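You operate a simulated robot arm through the tools that you are given. There is no shell and no other tool. Be economical: measure what you need, move in short steps, check, and stop when the job is done.

You are at the controls of a simulated robot arm. One attempt, no reset.

TASK
Put one of the green cubes from the second shelf from the bottom of the steel shelves on the pressure chart. Push the black bench drawer shut. Turn the grip pressure knob to 0 bar. Press the test button two times. Put the blue pad on the middle shelf of the steel shelves. Press the monitor button to switch it on. Stack the bright teal cube marked "734" from the clear top of the long grey bench on top of the bright teal cube labelled "721". The order is free.

The check looks at the end state, three seconds after you hand in, the way a careful person would. Anything else that was tipped, shoved, dropped, spilled or broken makes it a failure.

THE ROBOT
A 6-joint arm with a two-finger gripper on a trunk, on a base that drives. Base frame: it is fixed to the floor where the robot stands at the start and does not move with it; the origin is under the middle of the robot, x ahead of it, y to its left, z up. Readings come in cm, degrees, newtons and seconds.
With the tool pointing down near the work surface it reaches from about 24 to 48 cm from the robot's upright axis, wherever it stands. Its first joint turns from -115.0 to 115.0 degrees. Places, roughly: black bench drawer [130, 50, 80]; blue pad (9x6x6 cm) [370, 0, 100]; bright teal cube [-125, 400, 100]; green cube [50, -25, 50]; grip pressure knob [330, 0, 80]; middle shelf of the steel shelves [50, 20, 90]; monitor button [280, -140, 90]; pressure chart [50, -50, 50]; test button [320, -30, 80]. Payload 2.1 kg.
The TCP is the grasp point between the finger pads, 2 cm short of the fingertips. In the tool frame z runs along the fingers and y along their closing line. Largest opening 10 cm; the body of the gripper starts 6.3 cm behind the TCP.
Orientation is told as [roll, pitch, yaw] about the base's x, y, z axes, in that order, counted from this pose: with the fingers straight down and closing along the base's y, the tool's x points along the base's -x, its y along +y and its z along -z.

THE INTERFACE
- The arm moves only by the tool servo_tool. Its argument "plan" is text: rows parted by semicolons, each of 7 numbers parted by spaces: the shift along the tool's x, y, z in cm, then the turn, a rotation vector about the tool's x, y, z in degrees, then the finger opening in cm, from 0 to 10. In form: x y z wx wy wz gripper; .... A call has 1 to 12 rows; each row is the pose to reach, as a shift and turn from the pose commanded when the call began, along the tool's axes at that moment. Rows are played at 5 a second. More than 5 cm and 8.6 degrees between two rows, or a gripper value outside its range, and nothing of the call is played. Where a pose cannot be reached the arm comes as near as it can. A force on the tool above 40 N (or 10 N above the force at the start of the call, whichever is more), or a blocked arm, ends the call early, and 0.2 s more pass. The fingers move at their own pace (about 15.3 cm/s each) and stop on an object; they squeeze with about 24 N. The grip force told is the motor's: it shows also when the fingers shut on nothing. Time passes only in rows, and 0.2 s behind the last, so rows that repeat a pose let the fingers close. The reply holds the time, the measured pose of the TCP, the force on the tool along the base axes, the opening and the grip force, in the units named above and with some noise, with the torque about the TCP (base axes, N m) and any sound that the robot's microphone picked up, and new pictures: "pictures" is both (left out), scene, wrist or none.
- Cameras (640 x 400 px; columns grow to the right, rows downward): "scene" is now at [0.07, 10.44, 125.2]; the picture's right is [-0.52, -0.86, 0.00], its down [-0.72, 0.44, -0.53] and it looks along [0.46, -0.28, -0.85] (base axes); focal length 267 px, centre (320, 200). "wrist" rides on the gripper at [7, -1.9, -9.9] in the tool frame; the picture's right is [0.26, 0.97, 0.00], its down [-0.75, 0.20, -0.63] and it looks along [-0.61, 0.16, 0.78] (tool axes); focal length 230 px, centre (320, 200).
- lift_body(by): slides the trunk up (or, below 0, down) by that many cm; the arm and the scene camera ride with it, the base frame stays. It gives what a move gives, with no picture.
- base_move(legs): drives the robot by 1 to 6 legs, each [ahead, turn to the left] in cm and degrees, along the robot's own axes; the way and the turn of a leg run together, so that a leg with both is an arc; at most 150 cm and 180 degrees a leg. The arm and the cameras ride along, it lands a little off, and it stops where it bumps. It gives what a move gives, and a new picture of the scene camera.
- head_to(pan, tilt): turns the head with the scene camera to pan (to the left, within 155 degrees either way) and tilt (down, from -29 to 69), counted from straight ahead of the robot. It gives what a move gives, and a new picture of the scene camera.
- pixel_to_xyz(camera, pixels): for up to 12 pixels [column, row] of the newest picture of that camera ("zoom" is the newest enlarged one), the place [x, y, z] in the base frame of the surface seen there, good to about 0.2 cm. It takes no simulated time.
- zoom(camera, box): a new picture of the part [left, top, right, bottom] of that camera's present view, enlarged. It takes no simulated time.
- job_done(): hands the job in; it is judged then, once.

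Go step by step. Measure first, check grasps and placings, and put right what went wrong. The budget is 110 turns and 260 pictures, counting those below and the enlarged ones. Unless the task says otherwise, let go and move clear before handing in.

The tools are called after "Request:" as a command line: name --argument value ..., lists and objects as JSON in quotes. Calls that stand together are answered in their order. servo_tool: Moves the arm, as the interface text tells. Its arguments: {"type":"object","properties":{"plan":{"type":"string"},"pictures":{"type":"string","enum":["both","scene","wrist","none"]}},"required":["plan"]} The other tools are called the same way: lift_body (by) slides the trunk up or down; base_move (legs) drives the base; head_to (pan, tilt) turns the head that bears the scene camera; pixel_to_xyz (camera, pixels) gives the place of the surface under pixels of a picture; zoom (camera, box) takes an enlarged picture of a part of a camera's view; job_done () hands the job in.

At the start:

```text
clock: 0.0
tool_pos: [26.33, -10.07, 79.69]
tool_rot: [0.0, 0.1, 0.0]
contact_force: [0.3, 0.2, 0.4]
wrist_torque: [0.0, -0.01, 0.02]
finger_gap: 10.01
grip_force: 0.1
trunk travel left (down, up): [-47.5, 51.5]
robot x, y, heading: [0.19, -0.09, 0.1]
head pan, tilt: [-31.1, 57.7]
```

scene: 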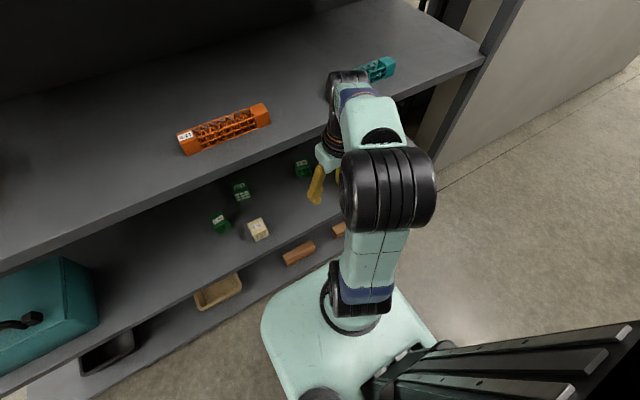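
wrist: 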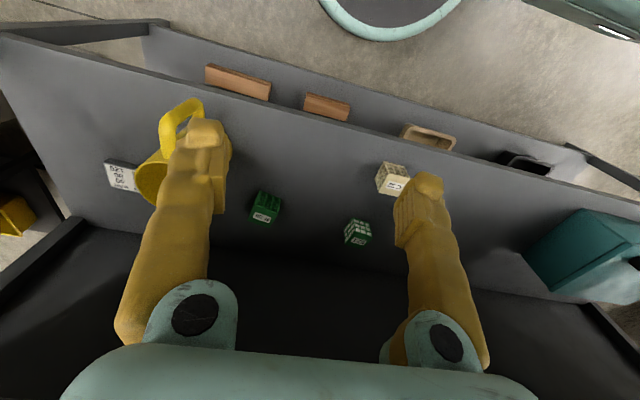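

The wrist picture shows green cubes near (266,207) and (357,232), a yellow mug at (180,160) and a white printed sheet at (120,177), which is perhaps the pressure chart. I'll measure these and zoom.

Request:
pixel_to_xyz --camera "wrist" --pixels '[[266, 200], [357, 228], [390, 172], [120, 177], [108, 165], [132, 190], [150, 180], [300, 180], [60, 215], [300, 260], [430, 140], [240, 80]]'

Request:
zoom --camera "wrist" --box '[80, 80, 440, 305]'

Request:
zoom --camera "scene" --box '[160, 80, 400, 330]'

Request:
pixel_to_xyz --camera "scene" --pixels '[[242, 190], [303, 168], [221, 225], [257, 225], [225, 132], [280, 140], [350, 20], [100, 200], [440, 60], [375, 70], [265, 190], [225, 290]]'

```text
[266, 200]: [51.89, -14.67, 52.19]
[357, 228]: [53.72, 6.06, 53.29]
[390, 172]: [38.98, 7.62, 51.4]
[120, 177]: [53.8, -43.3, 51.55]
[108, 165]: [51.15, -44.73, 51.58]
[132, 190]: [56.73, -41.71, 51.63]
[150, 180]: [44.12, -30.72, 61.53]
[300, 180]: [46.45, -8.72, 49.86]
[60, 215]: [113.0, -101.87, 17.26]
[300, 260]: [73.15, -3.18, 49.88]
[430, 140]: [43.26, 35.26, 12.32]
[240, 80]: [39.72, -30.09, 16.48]
```

```text
1.78 times, centred on (260, 192) of wrist
```

zoom: 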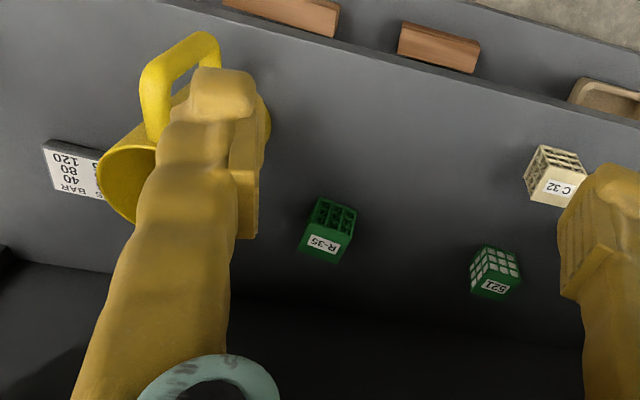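

```text
1.60 times, centred on (280, 205) of scene
```

zoom: 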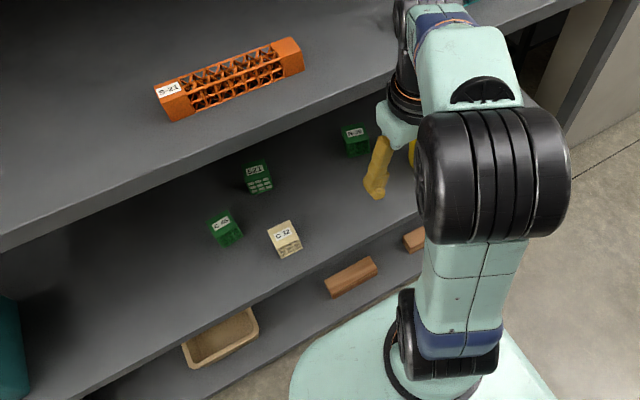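

```text
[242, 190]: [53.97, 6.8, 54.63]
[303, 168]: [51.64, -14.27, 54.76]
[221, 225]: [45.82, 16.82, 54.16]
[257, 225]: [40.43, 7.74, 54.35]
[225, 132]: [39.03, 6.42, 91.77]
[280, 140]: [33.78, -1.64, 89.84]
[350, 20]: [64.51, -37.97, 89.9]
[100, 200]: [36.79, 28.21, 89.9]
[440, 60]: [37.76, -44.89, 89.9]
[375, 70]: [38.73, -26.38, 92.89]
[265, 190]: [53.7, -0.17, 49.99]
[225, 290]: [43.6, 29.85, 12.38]
```

The green cube "R-35" stands at about (52,-14.5), and the chart is near (54,-43) beside the mug. I'll measure the shelf edges before lowering anything.

Request:
pixel_to_xyz --camera "scene" --pixels '[[300, 140], [300, 145], [290, 150], [290, 155], [240, 170], [200, 184], [300, 238], [280, 248], [320, 215], [300, 262], [400, 120], [430, 100]]'

Request:
pixel_to_xyz --camera "wrist" --pixels '[[300, 110], [300, 116], [180, 70], [60, 45], [20, 42], [180, 105], [165, 140], [205, 150], [140, 160], [145, 200], [230, 160], [150, 30]]'

Request:
head_to --pan 0 --tilt 15

```text
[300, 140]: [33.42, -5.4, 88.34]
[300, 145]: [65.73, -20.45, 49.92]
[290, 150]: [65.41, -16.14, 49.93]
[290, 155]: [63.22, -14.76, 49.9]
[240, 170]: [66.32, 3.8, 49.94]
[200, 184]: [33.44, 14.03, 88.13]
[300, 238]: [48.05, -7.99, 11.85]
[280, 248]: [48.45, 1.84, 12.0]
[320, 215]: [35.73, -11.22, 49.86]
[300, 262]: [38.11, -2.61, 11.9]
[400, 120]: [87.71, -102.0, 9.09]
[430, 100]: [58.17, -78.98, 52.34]
```

```text
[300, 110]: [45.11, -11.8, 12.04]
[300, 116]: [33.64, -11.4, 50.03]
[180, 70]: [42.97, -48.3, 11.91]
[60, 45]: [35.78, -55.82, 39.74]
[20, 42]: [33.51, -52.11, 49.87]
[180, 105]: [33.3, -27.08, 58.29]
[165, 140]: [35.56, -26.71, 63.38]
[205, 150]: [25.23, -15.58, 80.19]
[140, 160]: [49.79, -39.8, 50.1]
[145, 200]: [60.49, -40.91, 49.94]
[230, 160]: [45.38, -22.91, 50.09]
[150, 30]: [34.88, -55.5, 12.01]
```

```text
clock: 1.1
tool_pos: [26.38, -9.93, 79.55]
tool_rot: [0.1, 0.0, 0.0]
contact_force: [-0.2, 0.0, -0.3]
wrist_torque: [-0.01, 0.01, -0.02]
finger_gap: 10.0
grip_force: 0.1
trunk travel left (down, up): [-47.5, 51.5]
robot x, y, heading: [-0.07, -0.09, -0.1]
head pan, tilt: [0.0, 15.0]
```

scene: 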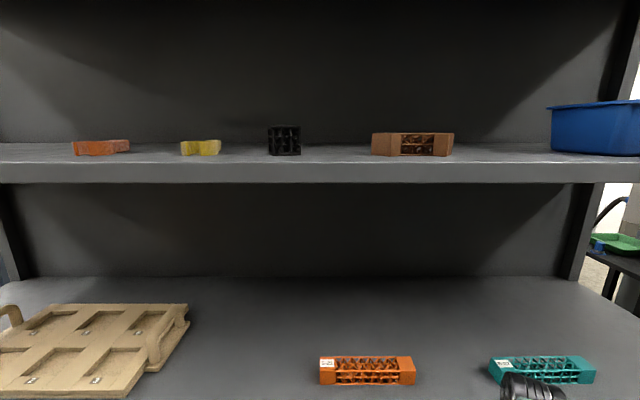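

The shelf fronts are at x≈33.4, with surfaces at z=50 and z≈90, so the arm at x≈26 is clear of them. I'll lower the trunk by 30 cm to work in the second bay, then look at it level.

Request:
lift_body --by -30

Request:
head_to --pan -30 --tilt 45

Request:
servo_tool --plan "0 0 0 0 0 0 10" --pictures "wrist"

```text
clock: 4.1
tool_pos: [26.36, -10.0, 49.66]
tool_rot: [0.0, 0.0, 0.1]
contact_force: [0.6, -0.1, -0.1]
wrist_torque: [0.01, 0.01, -0.03]
finger_gap: 10.0
grip_force: 0.1
trunk travel left (down, up): [-17.5, 81.5]
robot x, y, heading: [-0.4, 0.22, 0.1]
head pan, tilt: [0.0, 15.0]
```

```text
clock: 5.0
tool_pos: [26.41, -10.05, 49.7]
tool_rot: [0.0, 0.0, 0.0]
contact_force: [0.1, -0.5, -0.5]
wrist_torque: [0.03, 0.01, 0.01]
finger_gap: 10.01
grip_force: 0.1
trunk travel left (down, up): [-17.5, 81.5]
robot x, y, heading: [-0.12, -0.04, 0.0]
head pan, tilt: [-30.0, 45.0]
```

scene: 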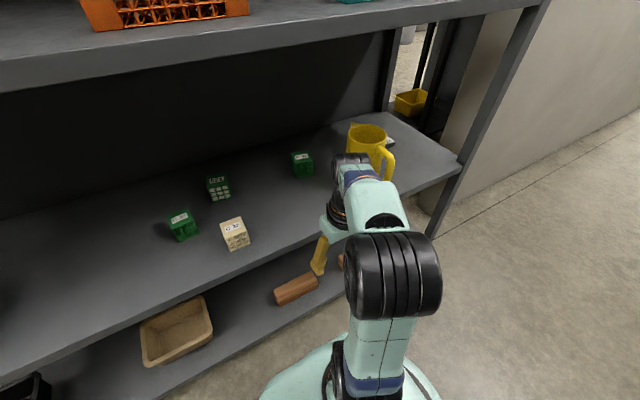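

```text
clock: 5.5
tool_pos: [26.4, -10.0, 49.64]
tool_rot: [0.0, 0.0, 0.0]
contact_force: [0.6, 0.4, 0.6]
wrist_torque: [0.02, 0.02, -0.01]
finger_gap: 10.02
grip_force: 0.1
trunk travel left (down, up): [-17.5, 81.5]
robot x, y, heading: [-0.16, 0.06, -0.2]
head pan, tilt: [-30.0, 45.0]
```

wrist: 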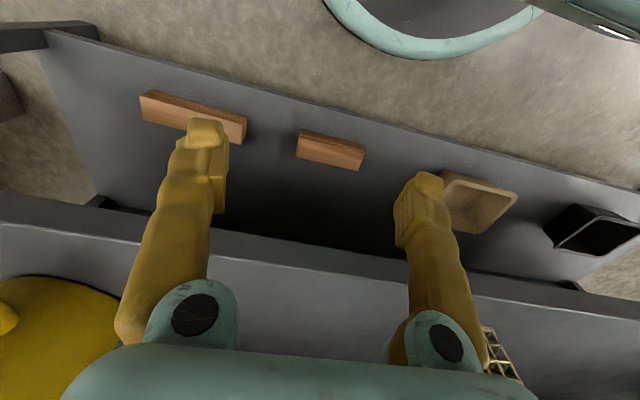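

The mug (370,150) now hides most of the chart at (390,142). I'll zoom there and measure the arm's height and the chart.

Request:
zoom --camera "scene" --box '[270, 90, 470, 215]'

Request:
pixel_to_xyz --camera "scene" --pixels '[[395, 240], [380, 190], [350, 160], [355, 330], [302, 155], [388, 139], [370, 130], [352, 128], [385, 130], [388, 165], [300, 160], [410, 150]]'

```text
3.20 times, centred on (370, 152) of scene
```

zoom: 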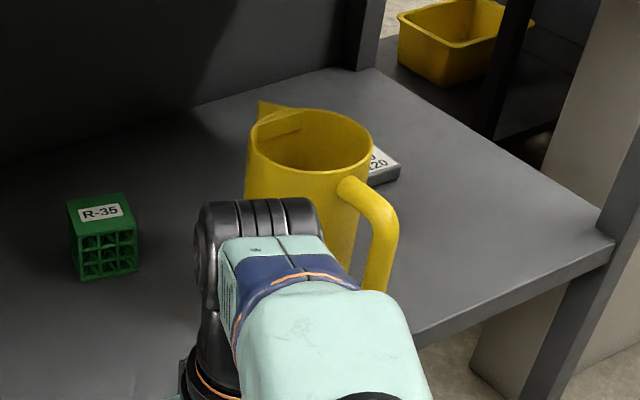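

```text
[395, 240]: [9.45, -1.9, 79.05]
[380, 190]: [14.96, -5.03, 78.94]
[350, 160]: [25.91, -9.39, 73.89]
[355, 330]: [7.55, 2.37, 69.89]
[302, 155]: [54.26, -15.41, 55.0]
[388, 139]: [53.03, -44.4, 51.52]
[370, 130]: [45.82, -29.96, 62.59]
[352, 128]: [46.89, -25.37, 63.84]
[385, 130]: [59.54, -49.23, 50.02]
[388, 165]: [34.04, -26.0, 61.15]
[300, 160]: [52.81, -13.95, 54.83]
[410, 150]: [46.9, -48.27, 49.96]
```

The mug's centre is near (42,-29), and the chart is behind and to its right. I'll measure how far the base plate sticks out, to see how far I may drive in.

Request:
pixel_to_xyz --camera "wrist" --pixels '[[380, 35], [400, 56], [440, 58], [480, 45], [350, 30], [400, 50], [300, 80], [460, 100], [250, 70], [300, 255], [60, 215], [30, 270]]'

Request:
pixel_to_xyz --camera "scene" --pixels '[[300, 365], [280, 375], [265, 395], [300, 357], [250, 60], [250, 75], [250, 85], [440, 380], [420, 20], [430, 12]]'

```text
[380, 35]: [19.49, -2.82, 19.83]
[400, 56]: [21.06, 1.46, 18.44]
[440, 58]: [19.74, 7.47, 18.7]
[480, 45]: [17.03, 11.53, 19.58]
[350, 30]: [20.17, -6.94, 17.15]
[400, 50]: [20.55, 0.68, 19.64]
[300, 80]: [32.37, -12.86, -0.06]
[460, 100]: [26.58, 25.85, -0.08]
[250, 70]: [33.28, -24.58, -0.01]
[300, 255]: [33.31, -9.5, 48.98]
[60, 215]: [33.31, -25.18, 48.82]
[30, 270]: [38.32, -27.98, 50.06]
```

```text
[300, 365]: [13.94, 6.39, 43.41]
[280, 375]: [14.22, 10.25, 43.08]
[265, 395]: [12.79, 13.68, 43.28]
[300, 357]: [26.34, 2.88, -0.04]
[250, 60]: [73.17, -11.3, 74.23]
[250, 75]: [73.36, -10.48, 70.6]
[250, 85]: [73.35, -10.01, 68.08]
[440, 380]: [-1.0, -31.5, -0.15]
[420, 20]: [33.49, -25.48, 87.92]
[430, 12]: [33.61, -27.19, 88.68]
```

The base front is at x≈22, so I can drive about 9 cm in. I'll lower the trunk 10 more, raise the tool to z≈58, then drive ahead.

Request:
lift_body --by -10

Request:
servo_tool --plan "0 0 -4.5 0 0 0 10; 0 0 -9 0 0 0 10; 0 0 -13.5 0 0 0 10; 0 0 -18 0 0 0 10; 0 0 -18 0 0 0 10" --pictures "scene"

```text
clock: 6.8
tool_pos: [26.44, -10.0, 39.56]
tool_rot: [0.0, -0.1, 0.1]
contact_force: [0.0, -0.1, 0.9]
wrist_torque: [0.0, 0.0, -0.01]
finger_gap: 9.99
grip_force: 0.2
trunk travel left (down, up): [-7.5, 91.5]
robot x, y, heading: [-0.33, -0.03, -0.0]
head pan, tilt: [-30.0, 45.0]
```

```text
clock: 8.0
tool_pos: [25.75, -9.74, 54.81]
tool_rot: [-0.1, 0.0, 0.0]
contact_force: [0.6, 0.5, 0.1]
wrist_torque: [0.02, 0.01, 0.0]
finger_gap: 10.0
grip_force: 0.1
out of reach, approached as far as the arm can: row 4, 5
trunk travel left (down, up): [-7.5, 91.5]
robot x, y, heading: [0.12, -0.36, -0.1]
head pan, tilt: [-30.0, 45.0]
```

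scene: 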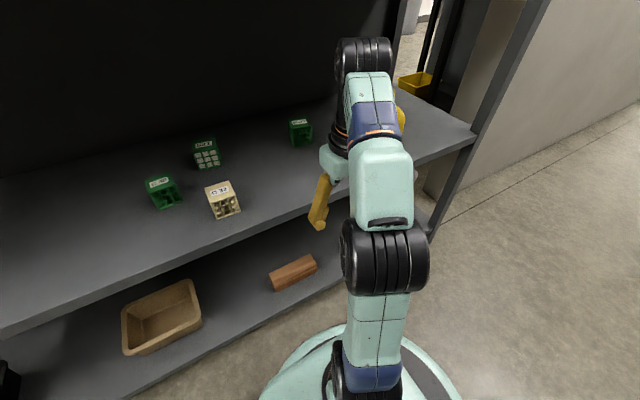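

The tool stopped at z=54.8, the arm's limit here, so I'll raise the trunk 4 to reach about 58.8. Then I'll drive ahead 9.

Request:
lift_body --by 4

Request:
base_move --legs '[[9, 0]]'

```text
clock: 8.8
tool_pos: [25.7, -9.73, 58.84]
tool_rot: [0.0, -0.1, 0.0]
contact_force: [-0.1, -0.6, 0.1]
wrist_torque: [0.03, 0.0, 0.03]
finger_gap: 10.01
grip_force: 0.1
trunk travel left (down, up): [-11.5, 87.5]
robot x, y, heading: [-0.44, 0.2, -0.3]
head pan, tilt: [-30.0, 45.0]
```

```text
clock: 9.9
tool_pos: [34.93, -9.67, 58.73]
tool_rot: [0.0, -0.1, 0.1]
contact_force: [0.4, 0.2, 0.7]
wrist_torque: [0.01, 0.01, 0.03]
finger_gap: 10.02
grip_force: 0.0
trunk travel left (down, up): [-11.5, 87.5]
robot x, y, heading: [9.18, 0.53, -0.0]
head pan, tilt: [-30.0, 45.0]
```

scene: 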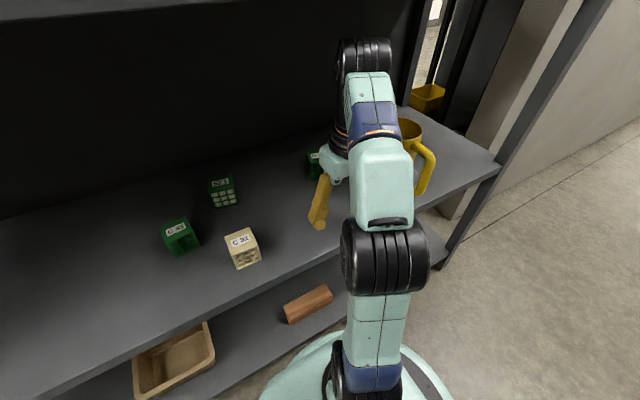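

The drive went well, with the tool at x=34.9, z=58.7. I'll move forward a little with a wrist picture to measure the cube.

Request:
servo_tool --plan "-3 0 0 0 0 0 10; -5 -2 0 0 0 0 10; -5 -2 0 0 0 0 10" --pictures "wrist"

```text
clock: 10.7
tool_pos: [39.18, -11.49, 57.14]
tool_rot: [-0.1, -0.1, 0.0]
contact_force: [0.4, -0.1, 0.1]
wrist_torque: [0.01, 0.0, 0.01]
finger_gap: 9.99
grip_force: 0.1
out of reach, approached as far as the arm can: row 1, 2, 3
trunk travel left (down, up): [-11.5, 87.5]
robot x, y, heading: [8.88, 0.11, -0.2]
head pan, tilt: [-30.0, 45.0]
```

wrist: 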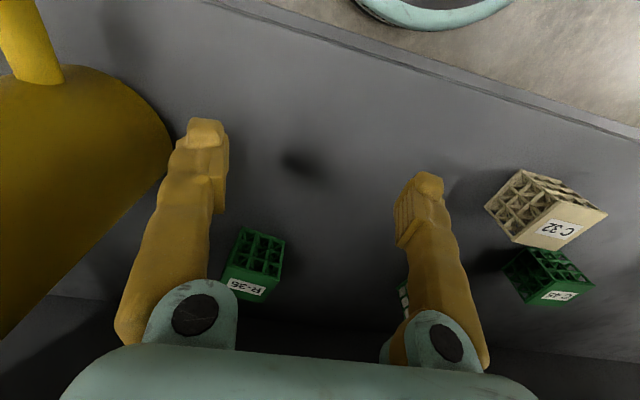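

The cube "R-35" shows at (255,265). I'll measure its corners.

Request:
zoom --camera "wrist" --box '[200, 200, 330, 320]'

Request:
pixel_to_xyz --camera "wrist" --pixels '[[225, 278], [232, 283], [262, 292], [266, 284], [283, 243], [243, 231], [246, 285], [280, 250], [232, 255], [280, 290]]'

Request:
pixel_to_xyz --camera "scene" --pixels '[[310, 156], [318, 156], [312, 168], [316, 176], [308, 174]]'

```text
3.33 times, centred on (265, 260) of wrist
```

zoom: 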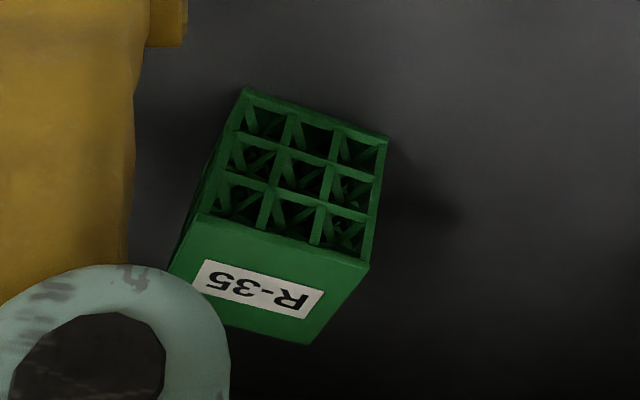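

```text
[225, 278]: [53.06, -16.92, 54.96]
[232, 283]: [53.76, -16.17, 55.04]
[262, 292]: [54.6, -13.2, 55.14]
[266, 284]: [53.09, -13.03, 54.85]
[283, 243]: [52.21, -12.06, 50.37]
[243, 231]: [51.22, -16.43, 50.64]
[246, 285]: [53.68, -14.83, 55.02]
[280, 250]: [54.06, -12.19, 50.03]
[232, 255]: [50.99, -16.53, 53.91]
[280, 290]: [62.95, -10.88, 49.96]
```

```text
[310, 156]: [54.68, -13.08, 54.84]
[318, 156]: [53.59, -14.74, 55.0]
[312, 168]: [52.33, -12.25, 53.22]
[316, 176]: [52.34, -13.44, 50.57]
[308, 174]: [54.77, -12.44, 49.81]
```

The cube's centre is about (53.9,-14.8), yawed about 12° clockwise. The arm is at its upper limit, so I'll lower the tool 5 and raise the trunk 6 to gain reach.

Request:
servo_tool --plan "0 0 2.5 0 0 6 10; 0 0 5 0 0 12 9; 0 0 5 0 0 12 9" --pictures "none"

Request:
lift_body --by 6

```text
clock: 11.5
tool_pos: [38.9, -11.43, 52.19]
tool_rot: [0.0, -0.1, -12.0]
contact_force: [-0.4, 0.2, -0.1]
wrist_torque: [-0.02, 0.0, -0.02]
finger_gap: 9.0
grip_force: 0.1
trunk travel left (down, up): [-11.5, 87.5]
robot x, y, heading: [9.16, -0.18, 0.1]
head pan, tilt: [-30.0, 45.0]
```

```text
clock: 12.5
tool_pos: [39.08, -11.45, 58.08]
tool_rot: [0.0, 0.0, -12.0]
contact_force: [0.1, -0.1, -0.5]
wrist_torque: [0.03, 0.0, -0.02]
finger_gap: 9.02
grip_force: 0.0
trunk travel left (down, up): [-17.5, 81.5]
robot x, y, heading: [8.86, -0.05, -0.1]
head pan, tilt: [-30.0, 45.0]
```

The approach line lies along the tool's -x, so I'll slide forward with the fingers straddling the cube, going down to z≈53.

Request:
servo_tool --plan "-3.8 0 1.2 0 0 0 9; -7.6 -0.1 2.5 0 0 0 9; -11.4 -0.1 3.7 0 0 0 9; -15.2 -0.2 5.2 0 0 0 9; -15.2 -0.2 5.2 0 0 0 9"

```text
clock: 13.7
tool_pos: [49.72, -13.72, 52.2]
tool_rot: [0.0, 0.0, -12.0]
contact_force: [-0.5, -0.1, -0.8]
wrist_torque: [0.01, 0.01, 0.0]
finger_gap: 9.01
grip_force: 0.0
out of reach, approached as far as the arm can: row 3, 4, 5
trunk travel left (down, up): [-17.5, 81.5]
robot x, y, heading: [8.72, 0.03, -0.1]
head pan, tilt: [-30.0, 45.0]
```

scene: 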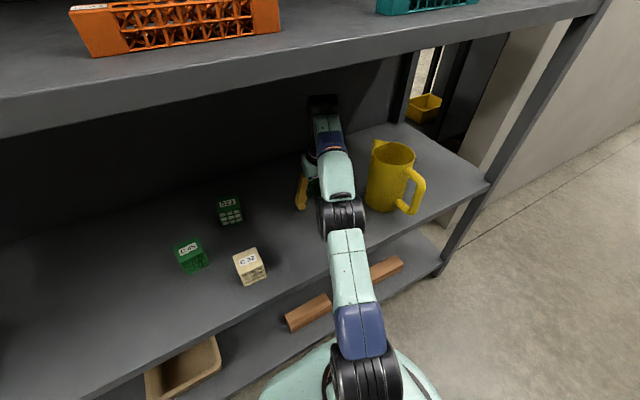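
wrist: 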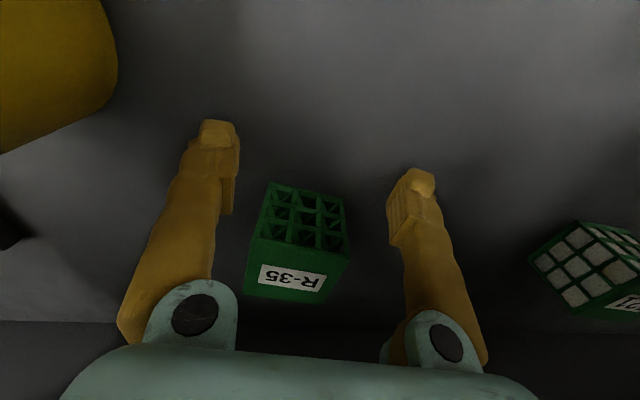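

The cube sits right between the fingers, but the arm is 4.2 cm short. I'll tilt the fingers forward 16° to gain reach.

Request:
servo_tool --plan "-1 0 -0.5 0 -8 0 9; -2.5 -0.1 -0.7 0 -16 0 9; -4.2 -0.1 -0.7 0 -16 0 9; -4.2 -0.1 -0.7 0 -16 0 9" --pictures "wrist"

```text
clock: 14.7
tool_pos: [49.79, -13.57, 61.04]
tool_rot: [0.0, -15.9, -12.0]
contact_force: [-0.3, 0.4, -0.2]
wrist_torque: [-0.02, -0.03, 0.04]
finger_gap: 9.03
grip_force: 0.2
out of reach, approached as far as the arm can: row 1, 2, 3, 4
trunk travel left (down, up): [-17.5, 81.5]
robot x, y, heading: [9.28, 0.04, -0.0]
head pan, tilt: [-30.0, 45.0]
```

wrist: 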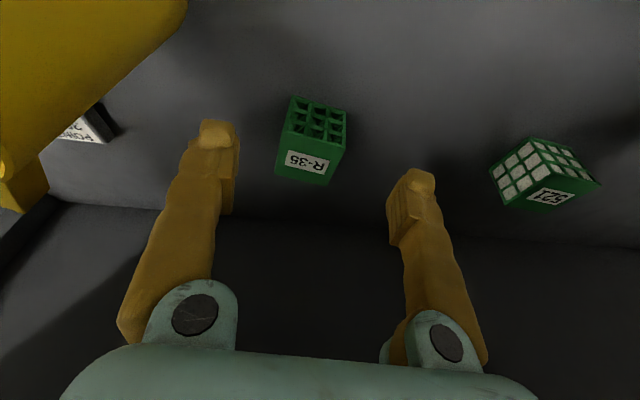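

The tool went up to z=61 and the tilt is in place. The straight diagonal down to the cube should be within reach now.

Request:
servo_tool --plan "0.5 -0.1 3 0 0 0 9; 0.2 -0.2 6 0 0 0 9; -1 -0.3 8.2 0 0 0 9; -1.96 -0.3 9 0 0 0 9; -1.96 -0.3 9 0 0 0 9" --pictures "wrist"

```text
clock: 15.9
tool_pos: [54.97, -15.07, 53.65]
tool_rot: [0.0, -15.9, -12.0]
contact_force: [1.1, 0.7, 0.1]
wrist_torque: [0.01, -0.02, 0.01]
finger_gap: 8.99
grip_force: 0.2
out of reach, approached as far as the arm can: row 1, 2, 3, 4, 5
trunk travel left (down, up): [-17.5, 81.5]
robot x, y, heading: [9.05, -0.16, -0.1]
head pan, tilt: [-30.0, 45.0]
```

wrist: 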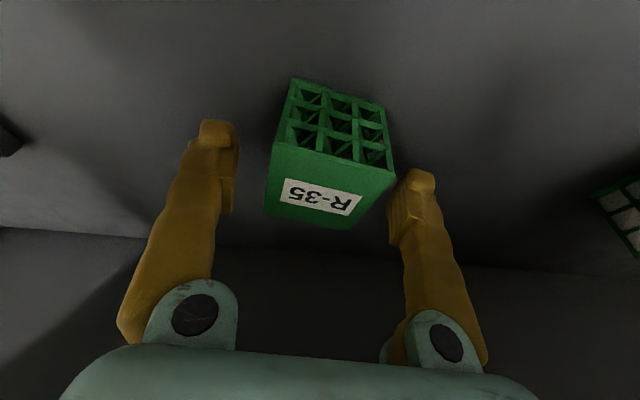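

The TCP, which projects to about (320,189), falls on the cube's top between the fingers. I'll close the grip.

Request:
servo_tool --plan "0 0 0 0 0 0 6; 0 0 0 0 0 0 4; 0 0 0 0 0 0 3; 0 0 0 0 0 0 3" --pictures "wrist"

```text
clock: 16.9
tool_pos: [54.98, -15.05, 53.66]
tool_rot: [-0.1, -15.9, -12.0]
contact_force: [0.3, 0.3, 0.0]
wrist_torque: [-0.02, 0.01, 0.05]
finger_gap: 4.86
grip_force: 24.1
trunk travel left (down, up): [-17.5, 81.5]
robot x, y, heading: [8.94, -0.02, 0.1]
head pan, tilt: [-30.0, 45.0]
```

wrist: 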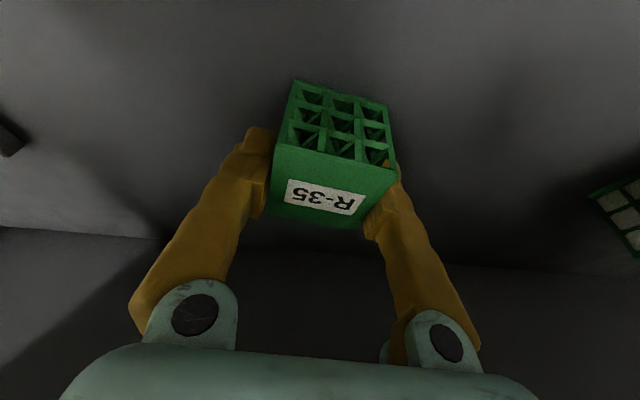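

The cube is held with the gap at 4.86. I'll raise the trunk 4 and back out.

Request:
lift_body --by 4

Request:
base_move --legs '[[-40, 0]]'

```text
clock: 17.8
tool_pos: [54.96, -14.98, 57.75]
tool_rot: [-0.1, -15.9, -12.0]
contact_force: [0.8, 0.3, -0.2]
wrist_torque: [-0.02, -0.01, 0.02]
finger_gap: 4.85
grip_force: 24.1
trunk travel left (down, up): [-21.5, 77.5]
robot x, y, heading: [9.25, 0.48, 0.0]
head pan, tilt: [-30.0, 45.0]
```

```text
clock: 20.2
tool_pos: [15.85, -14.84, 57.77]
tool_rot: [0.1, -15.9, -11.6]
contact_force: [-0.2, -0.4, -0.7]
wrist_torque: [0.02, -0.04, 0.02]
finger_gap: 4.88
grip_force: 23.7
trunk travel left (down, up): [-21.5, 77.5]
robot x, y, heading: [-30.0, -0.08, 0.1]
head pan, tilt: [-30.0, 45.0]
```

scene: 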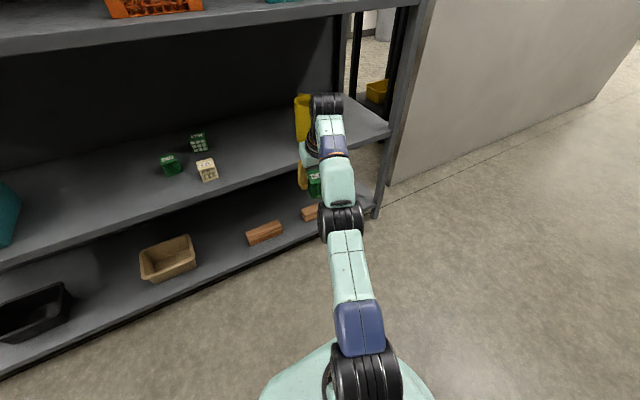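

I'm backed out with the cube held. I'll drive to y≈-44 in front of the chart and look.

Request:
base_move --legs '[[0, -90], [44, 0], [0, 90]]'

Request:
head_to --pan 0 --tilt 25

```text
clock: 30.6
tool_pos: [15.71, -58.75, 57.78]
tool_rot: [0.0, -15.9, -11.2]
contact_force: [0.0, 0.4, -0.7]
wrist_torque: [0.04, 0.05, -0.04]
finger_gap: 4.86
grip_force: 23.9
trunk travel left (down, up): [-21.5, 77.5]
robot x, y, heading: [-30.29, -44.34, 0.9]
head pan, tilt: [-30.0, 45.0]
```

scene: 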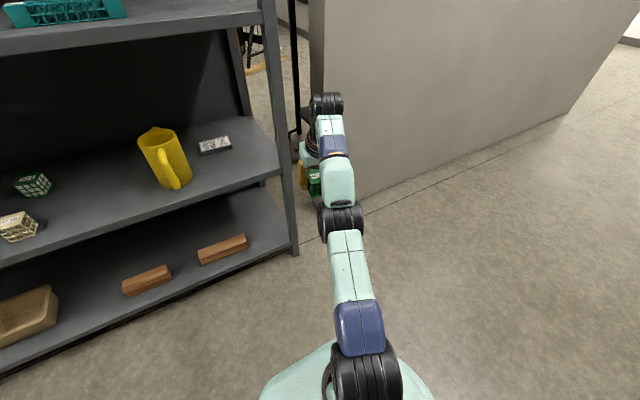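

```text
clock: 31.6
tool_pos: [15.79, -58.71, 57.78]
tool_rot: [0.0, -15.9, -11.2]
contact_force: [1.0, 0.0, -0.2]
wrist_torque: [0.03, -0.02, 0.01]
finger_gap: 4.85
grip_force: 24.0
trunk travel left (down, up): [-21.5, 77.5]
robot x, y, heading: [-30.05, -44.04, 0.9]
head pan, tilt: [0.0, 25.0]
```

scene: 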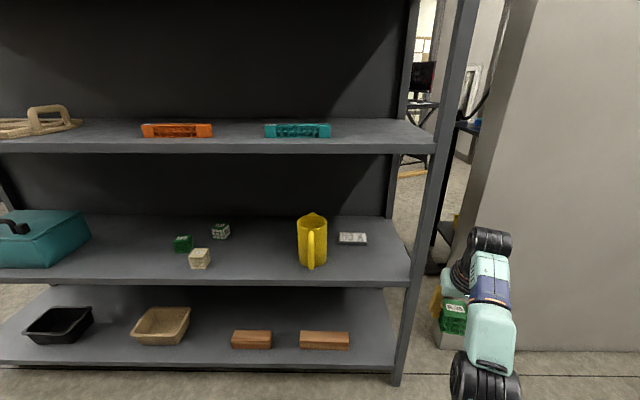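

The chart is now fully visible at (352,239). I'll zoom and measure it.

Request:
zoom --camera "scene" --box '[280, 195, 400, 275]'

Request:
pixel_to_xyz --camera "scene" --pixels '[[342, 235], [364, 235], [341, 242], [366, 242], [353, 239], [327, 235], [328, 245], [312, 215], [322, 225], [408, 270], [310, 262], [375, 240]]'

```text
5.00 times, centred on (340, 235) of scene
```

zoom: 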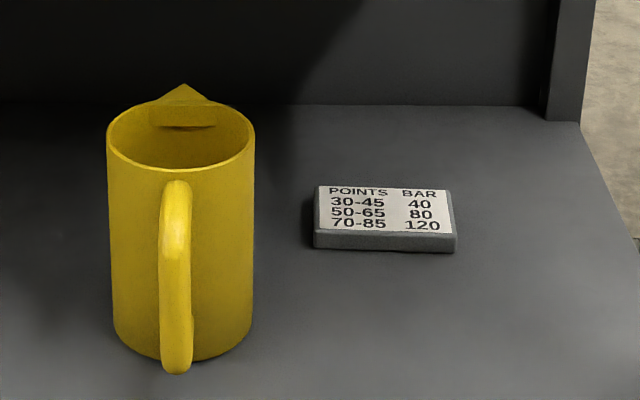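

```text
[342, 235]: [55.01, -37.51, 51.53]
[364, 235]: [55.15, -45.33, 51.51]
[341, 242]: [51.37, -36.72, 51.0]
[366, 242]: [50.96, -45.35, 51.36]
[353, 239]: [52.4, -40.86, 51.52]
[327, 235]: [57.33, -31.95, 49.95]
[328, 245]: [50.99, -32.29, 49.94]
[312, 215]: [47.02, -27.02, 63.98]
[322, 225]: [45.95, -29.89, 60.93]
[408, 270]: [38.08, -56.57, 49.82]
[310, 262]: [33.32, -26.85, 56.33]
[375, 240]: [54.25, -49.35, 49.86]
```

The chart spans y -36.5 to -45.6 and x 51 to 56.5, with its top at 51.5. I'll swing the tool to straight ahead, squaring its yaw on the way.

Request:
servo_tool --plan "0.8 4.15 -0.22 -0.8 0 -2.9 3; 1.6 8.3 -0.45 -1.65 0 -5.75 3; 2.4 12.45 -0.67 -2.5 0 -8.6 3; 3.15 16.58 -0.9 -3.3 0 -11.5 3; 3.15 16.58 -0.9 -3.3 0 -11.5 3" --pictures "wrist"

```text
clock: 32.8
tool_pos: [12.98, -41.82, 65.05]
tool_rot: [0.0, -15.6, 0.9]
contact_force: [0.0, 0.4, -0.5]
wrist_torque: [0.0, 0.0, -0.04]
finger_gap: 4.89
grip_force: 24.2
out of reach, approached as far as the arm can: row 1, 2, 3, 4, 5
trunk travel left (down, up): [-21.5, 77.5]
robot x, y, heading: [-30.05, -44.25, 1.0]
head pan, tilt: [0.0, 25.0]
```

wrist: 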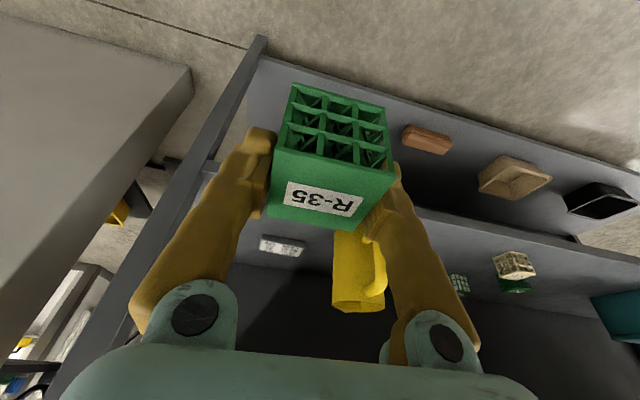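

The arm topped out and rose to z=65, which is too high for the bay. I'll lower it 6 cm.

Request:
servo_tool --plan "0.8 0 2.9 0 0 0 3; 1.62 0 5.78 0 0 0 3; 1.62 0 5.78 0 0 0 3" --pictures "none"

```text
clock: 33.5
tool_pos: [13.01, -41.74, 65.0]
tool_rot: [-0.1, -15.7, 0.8]
contact_force: [-0.7, -0.9, -0.2]
wrist_torque: [-0.01, 0.01, -0.05]
finger_gap: 4.86
grip_force: 24.6
out of reach, approached as far as the arm can: row 1, 2, 3
trunk travel left (down, up): [-21.5, 77.5]
robot x, y, heading: [-30.18, -44.5, 0.9]
head pan, tilt: [0.0, 25.0]
```

It didn't move, so the commanded pose seems unreachable. I'll pull it back toward the robot.

Request:
servo_tool --plan "4 0 0 0 0 0 3; 8 0 1 0 0 0 3; 8 0 1 0 0 0 3" --pictures "scene"

```text
clock: 34.4
tool_pos: [13.02, -41.71, 65.01]
tool_rot: [0.0, -15.8, 0.8]
contact_force: [0.0, 0.1, -0.8]
wrist_torque: [-0.03, -0.02, 0.02]
finger_gap: 4.89
grip_force: 24.3
out of reach, approached as far as the arm can: row 1, 2, 3
trunk travel left (down, up): [-21.5, 77.5]
robot x, y, heading: [-30.2, -44.51, 0.7]
head pan, tilt: [0.0, 25.0]
```

scene: 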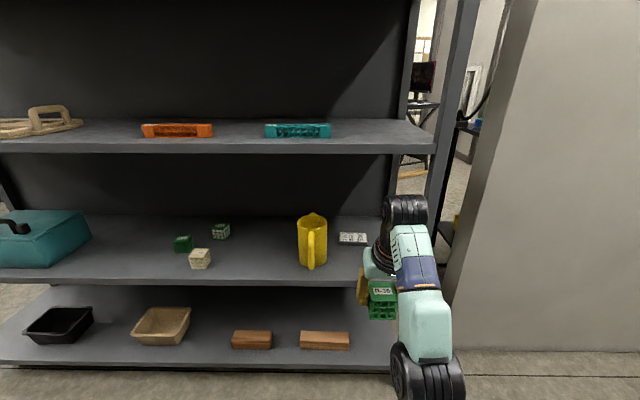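

I'm still stuck, perhaps on a wrist joint limit with this tilt. I'll rotate the tool back to vertical and retract.

Request:
servo_tool --plan "1 0 0 0 8 0 3; 3 0 1 0 16 0 3; 6 0 3 0 16 0 3; 6 0 3 0 16 0 3" --pictures "none"

```text
clock: 35.4
tool_pos: [7.89, -41.98, 60.47]
tool_rot: [0.1, -0.1, 0.8]
contact_force: [-0.4, 0.0, -0.5]
wrist_torque: [0.02, -0.04, -0.02]
finger_gap: 4.89
grip_force: 24.4
out of reach, approached as far as the arm can: row 1, 2
trunk travel left (down, up): [-21.5, 77.5]
robot x, y, heading: [-30.03, -44.65, 1.0]
head pan, tilt: [0.0, 25.0]
```

Vertical works at (7.9,-42,60.5), so the limit is how high the wrist sits above the shoulder. I'll raise the trunk 5 and extend low before driving in.

Request:
lift_body --by 5

Request:
servo_tool --plan "0 0 3.5 0 0 0 3; -3 0 6.5 0 0 0 3; -6 0 6.5 0 0 0 3; -6 0 6.5 0 0 0 3" --pictures "scene"

```text
clock: 36.3
tool_pos: [7.98, -41.89, 65.39]
tool_rot: [0.0, 0.0, 0.7]
contact_force: [0.1, -0.3, -0.6]
wrist_torque: [-0.01, -0.01, -0.01]
finger_gap: 4.86
grip_force: 23.8
trunk travel left (down, up): [-26.5, 72.5]
robot x, y, heading: [-30.45, -44.35, 0.7]
head pan, tilt: [0.0, 25.0]
```

```text
clock: 37.3
tool_pos: [13.84, -41.88, 58.81]
tool_rot: [0.0, 0.1, 0.8]
contact_force: [-0.1, 0.6, 0.8]
wrist_torque: [-0.02, 0.01, -0.02]
finger_gap: 4.87
grip_force: 24.3
trunk travel left (down, up): [-26.5, 72.5]
robot x, y, heading: [-30.0, -44.33, 0.6]
head pan, tilt: [0.0, 25.0]
```

scene: 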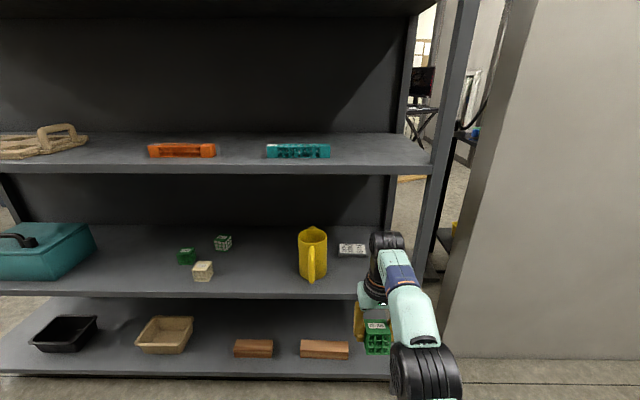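

The reach is good now (13.8,-41.9,58.8). I'll drive 38 cm in.

Request:
base_move --legs '[[38, 0]]'

Request:
servo_tool --plan "0 0 0 0 0 0 3" --pictures "wrist"

```text
clock: 39.7
tool_pos: [52.15, -40.84, 58.77]
tool_rot: [0.0, 0.1, 1.2]
contact_force: [0.1, 0.7, -0.1]
wrist_torque: [0.0, 0.0, -0.03]
finger_gap: 4.85
grip_force: 24.1
trunk travel left (down, up): [-26.5, 72.5]
robot x, y, heading: [7.98, -43.5, 1.4]
head pan, tilt: [0.0, 25.0]
```

scene: 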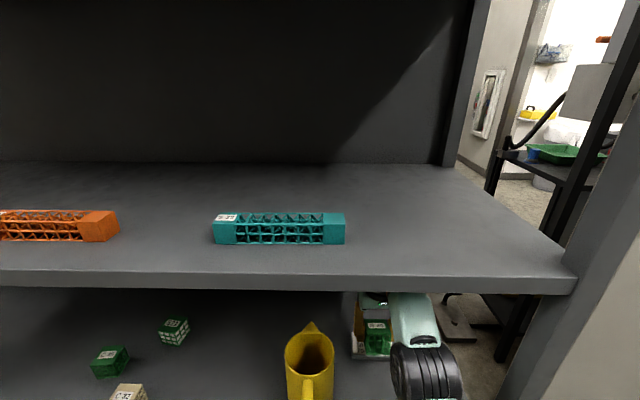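

```text
clock: 40.1
tool_pos: [52.13, -40.79, 58.71]
tool_rot: [0.0, 0.0, 1.3]
contact_force: [0.8, -0.7, -0.1]
wrist_torque: [0.01, 0.02, 0.03]
finger_gap: 4.88
grip_force: 24.2
trunk travel left (down, up): [-26.5, 72.5]
robot x, y, heading: [8.33, -43.69, 1.3]
head pan, tilt: [0.0, 25.0]
```

wrist: 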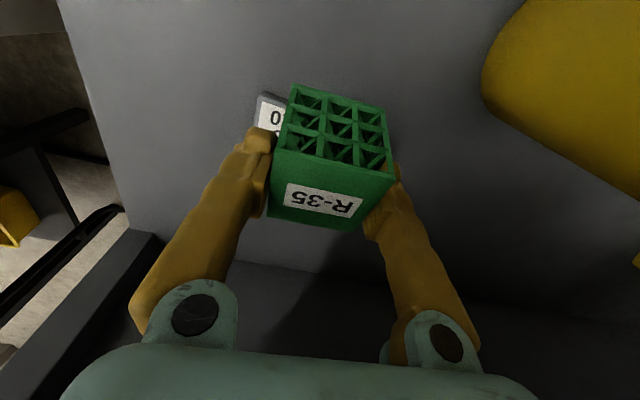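

I'm over the chart. I'll restore the 16° grasp tilt and move to hover just above it.

Request:
servo_tool --plan "-1.3 -0.2 0.5 0 -8 0 3; -2.65 -0.35 1 0 -15.9 0 3; -2.65 -0.35 2.6 0 -15.9 0 3; -2.65 -0.35 2.6 0 -15.9 0 3" --pictures "wrist"

```text
clock: 41.1
tool_pos: [54.8, -41.18, 56.13]
tool_rot: [-0.1, -15.9, 1.3]
contact_force: [-0.1, 1.1, -0.9]
wrist_torque: [0.02, 0.0, 0.01]
finger_gap: 4.88
grip_force: 24.1
trunk travel left (down, up): [-26.5, 72.5]
robot x, y, heading: [8.25, -43.66, 1.4]
head pan, tilt: [0.0, 25.0]
```

wrist: 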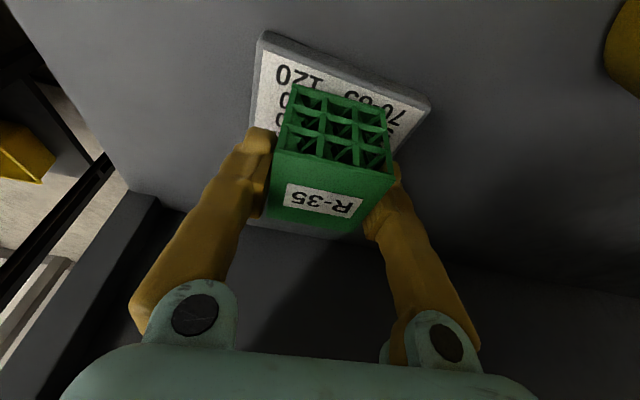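

I'll check the cube's footprint against the chart before lowering.

Request:
pixel_to_xyz --camera "wrist" --pixels '[[294, 86], [385, 107], [388, 122], [266, 35], [428, 100], [425, 112], [405, 135], [275, 222], [290, 232], [260, 120], [340, 236]]'

```text
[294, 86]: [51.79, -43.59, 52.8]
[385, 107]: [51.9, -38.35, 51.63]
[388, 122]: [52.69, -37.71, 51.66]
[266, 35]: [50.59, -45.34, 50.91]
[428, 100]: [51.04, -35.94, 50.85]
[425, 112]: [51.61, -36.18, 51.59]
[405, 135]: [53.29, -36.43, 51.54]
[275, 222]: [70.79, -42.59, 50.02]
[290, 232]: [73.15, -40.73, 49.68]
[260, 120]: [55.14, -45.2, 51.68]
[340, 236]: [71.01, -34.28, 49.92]
```

The cube's bottom is at about z=52.6 and half a centimetre far back. I'll lower 1.0 and come back 0.6.

Request:
servo_tool --plan "0.6 0 -0.1 0 0 0 3; 0.8 0 0.6 0 0 0 3; 0.85 0 0.75 0 0 0 3; 0.85 0 0.75 0 0 0 3" --pictures "wrist"

```text
clock: 42.1
tool_pos: [54.14, -41.08, 55.15]
tool_rot: [0.0, -15.8, 1.3]
contact_force: [0.3, -1.2, 1.9]
wrist_torque: [0.03, -0.03, -0.04]
finger_gap: 4.89
grip_force: 24.2
trunk travel left (down, up): [-26.5, 72.5]
robot x, y, heading: [7.81, -43.58, 1.4]
head pan, tilt: [0.0, 25.0]
```

wrist: 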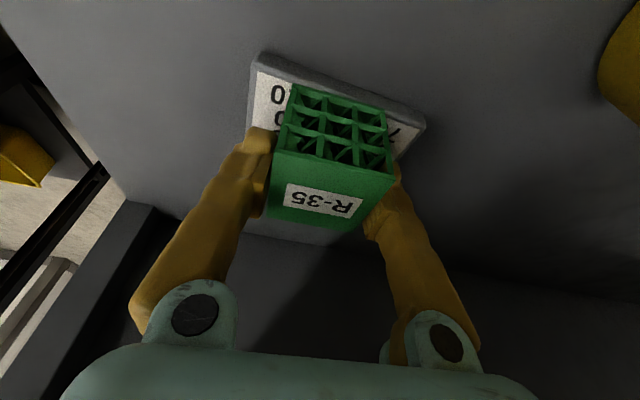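

A light contact of 1.9 N shows the cube has touched down. I'll release and withdraw along the fingers.

Request:
servo_tool --plan "0 0 0 0 0 0 5.5; 0 0 0 0 0 0 7; 0 0 0 0 0 0 7; 0 0 -3 0 0 0 7; 1 0 -5 0 0 0 7" --pictures "wrist"

```text
clock: 43.3
tool_pos: [51.71, -41.14, 59.73]
tool_rot: [-0.1, -16.0, 1.3]
contact_force: [1.1, 0.3, 0.0]
wrist_torque: [-0.01, -0.01, 0.0]
finger_gap: 7.03
grip_force: 0.1
trunk travel left (down, up): [-26.5, 72.5]
robot x, y, heading: [8.18, -43.7, 1.4]
head pan, tilt: [0.0, 25.0]
```

wrist: 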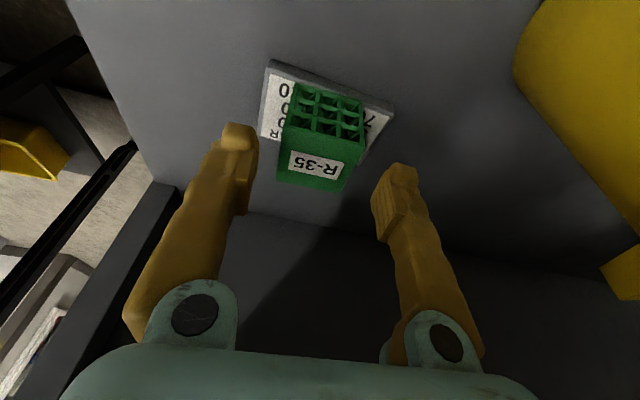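

The cube stands on the chart and the fingers are clear. I'll back out and survey the room.

Request:
base_move --legs '[[-60, 0]]'

Request:
lift_body --by 45

Request:
head_to --pan -45 --tilt 15

Request:
head_to --pan 45 --tilt 15

Request:
head_to --pan 120 --tilt 15

Request:
head_to --pan -120 --tilt 15

```text
clock: 46.7
tool_pos: [-8.44, -42.4, 59.7]
tool_rot: [-0.1, -15.9, 1.2]
contact_force: [-0.1, -0.1, 0.6]
wrist_torque: [0.02, -0.03, 0.01]
finger_gap: 6.99
grip_force: 0.0
trunk travel left (down, up): [-26.5, 72.5]
robot x, y, heading: [-51.92, -44.64, 1.2]
head pan, tilt: [0.0, 25.0]
```

scene: 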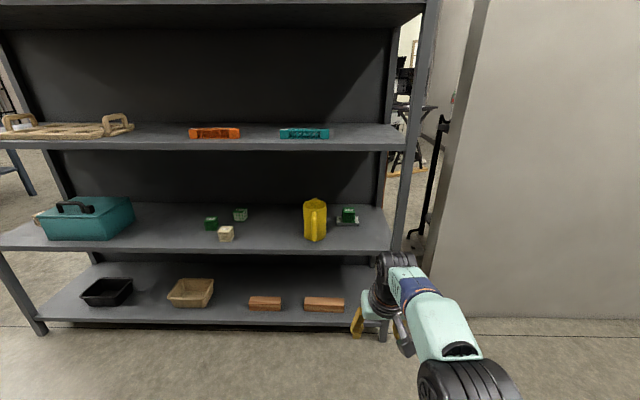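

```text
refused: 45 is not a number from -40 to 40
```

```text
clock: 47.8
tool_pos: [-8.45, -42.5, 59.76]
tool_rot: [-0.1, -15.8, 1.3]
contact_force: [-0.4, 0.1, -0.5]
wrist_torque: [0.02, 0.01, 0.04]
finger_gap: 6.99
grip_force: 0.0
trunk travel left (down, up): [-26.5, 72.5]
robot x, y, heading: [-51.79, -45.03, 1.3]
head pan, tilt: [-45.0, 15.0]
```

scene: 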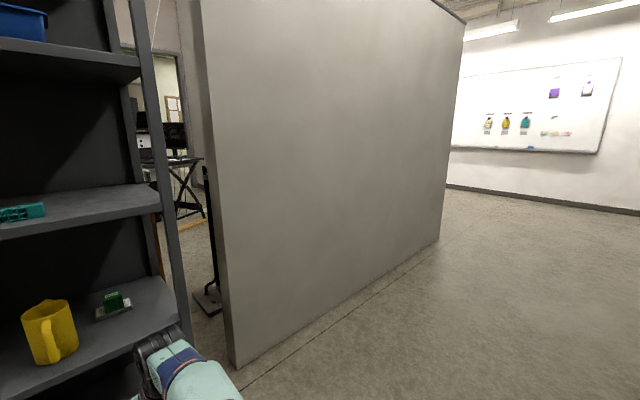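

```text
clock: 49.5
tool_pos: [-8.34, -42.47, 59.73]
tool_rot: [0.0, -15.9, 1.1]
contact_force: [-1.0, 0.6, 0.3]
wrist_torque: [-0.02, 0.03, -0.04]
finger_gap: 7.01
grip_force: 0.1
trunk travel left (down, up): [-26.5, 72.5]
robot x, y, heading: [-52.06, -44.98, 1.1]
head pan, tilt: [45.0, 15.0]
```

scene: 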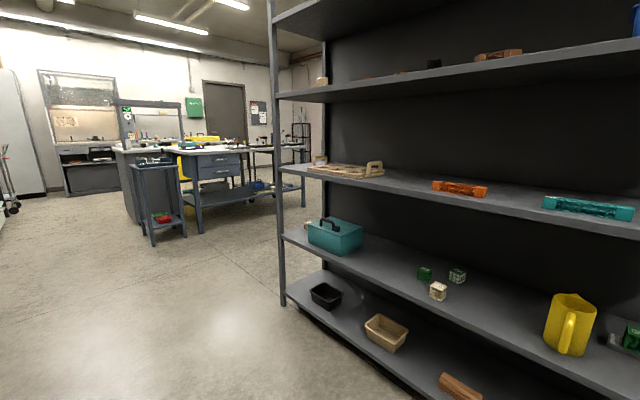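

```text
clock: 50.9
tool_pos: [-8.34, -42.47, 59.8]
tool_rot: [-0.1, -15.9, 1.2]
contact_force: [0.4, -0.4, 0.2]
wrist_torque: [-0.02, -0.01, -0.02]
finger_gap: 7.01
grip_force: 0.1
trunk travel left (down, up): [-26.5, 72.5]
robot x, y, heading: [-51.99, -44.99, 1.6]
head pan, tilt: [120.0, 15.0]
```

scene: 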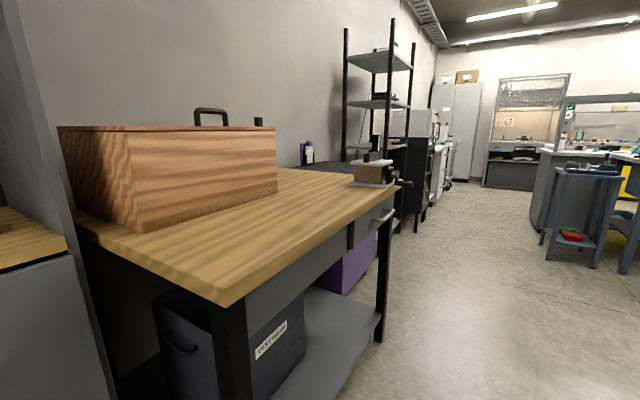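

```text
clock: 54.3
tool_pos: [-8.42, -42.39, 59.73]
tool_rot: [-0.1, -15.9, 1.2]
contact_force: [1.0, 0.2, 0.0]
wrist_torque: [-0.06, 0.01, -0.02]
finger_gap: 7.0
grip_force: 0.1
trunk travel left (down, up): [-26.5, 72.5]
robot x, y, heading: [-51.81, -44.85, 1.1]
head pan, tilt: [-120.0, 15.0]
```

scene: 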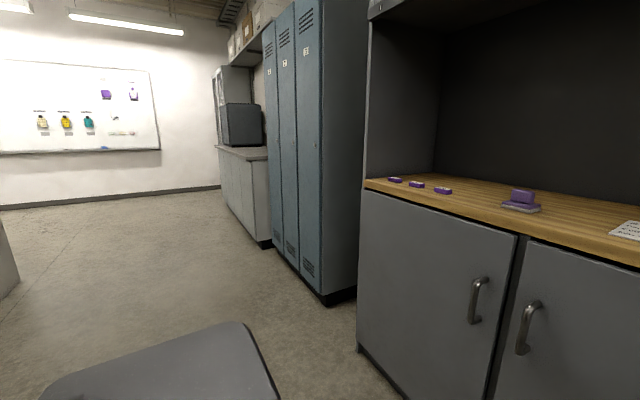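

The way round seems to lead past the left end of the shelves, with the wooden bench on the left and benches further ahead. I'll raise the trunk and measure from the left-hand view.

Request:
lift_body --by 40

Request:
head_to --pan 50 --tilt 25

```text
clock: 58.1
tool_pos: [-8.4, -42.44, 99.71]
tool_rot: [0.0, -15.9, 1.2]
contact_force: [0.1, 0.0, 0.1]
wrist_torque: [0.01, 0.01, 0.04]
finger_gap: 6.98
grip_force: 0.0
trunk travel left (down, up): [-66.5, 32.5]
robot x, y, heading: [-52.18, -44.74, 1.2]
head pan, tilt: [-120.0, 15.0]
```

```text
clock: 60.7
tool_pos: [-8.51, -42.54, 99.72]
tool_rot: [-0.1, -15.9, 1.3]
contact_force: [-0.3, -0.3, 0.5]
wrist_torque: [0.01, 0.01, -0.03]
finger_gap: 7.0
grip_force: 0.0
trunk travel left (down, up): [-66.5, 32.5]
robot x, y, heading: [-52.36, -45.12, 1.1]
head pan, tilt: [50.0, 25.0]
```

scene: 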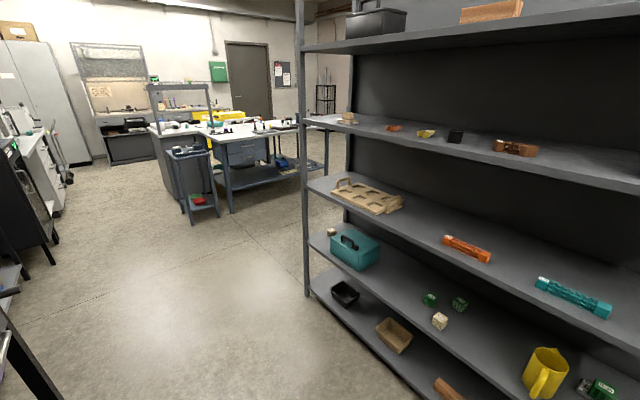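

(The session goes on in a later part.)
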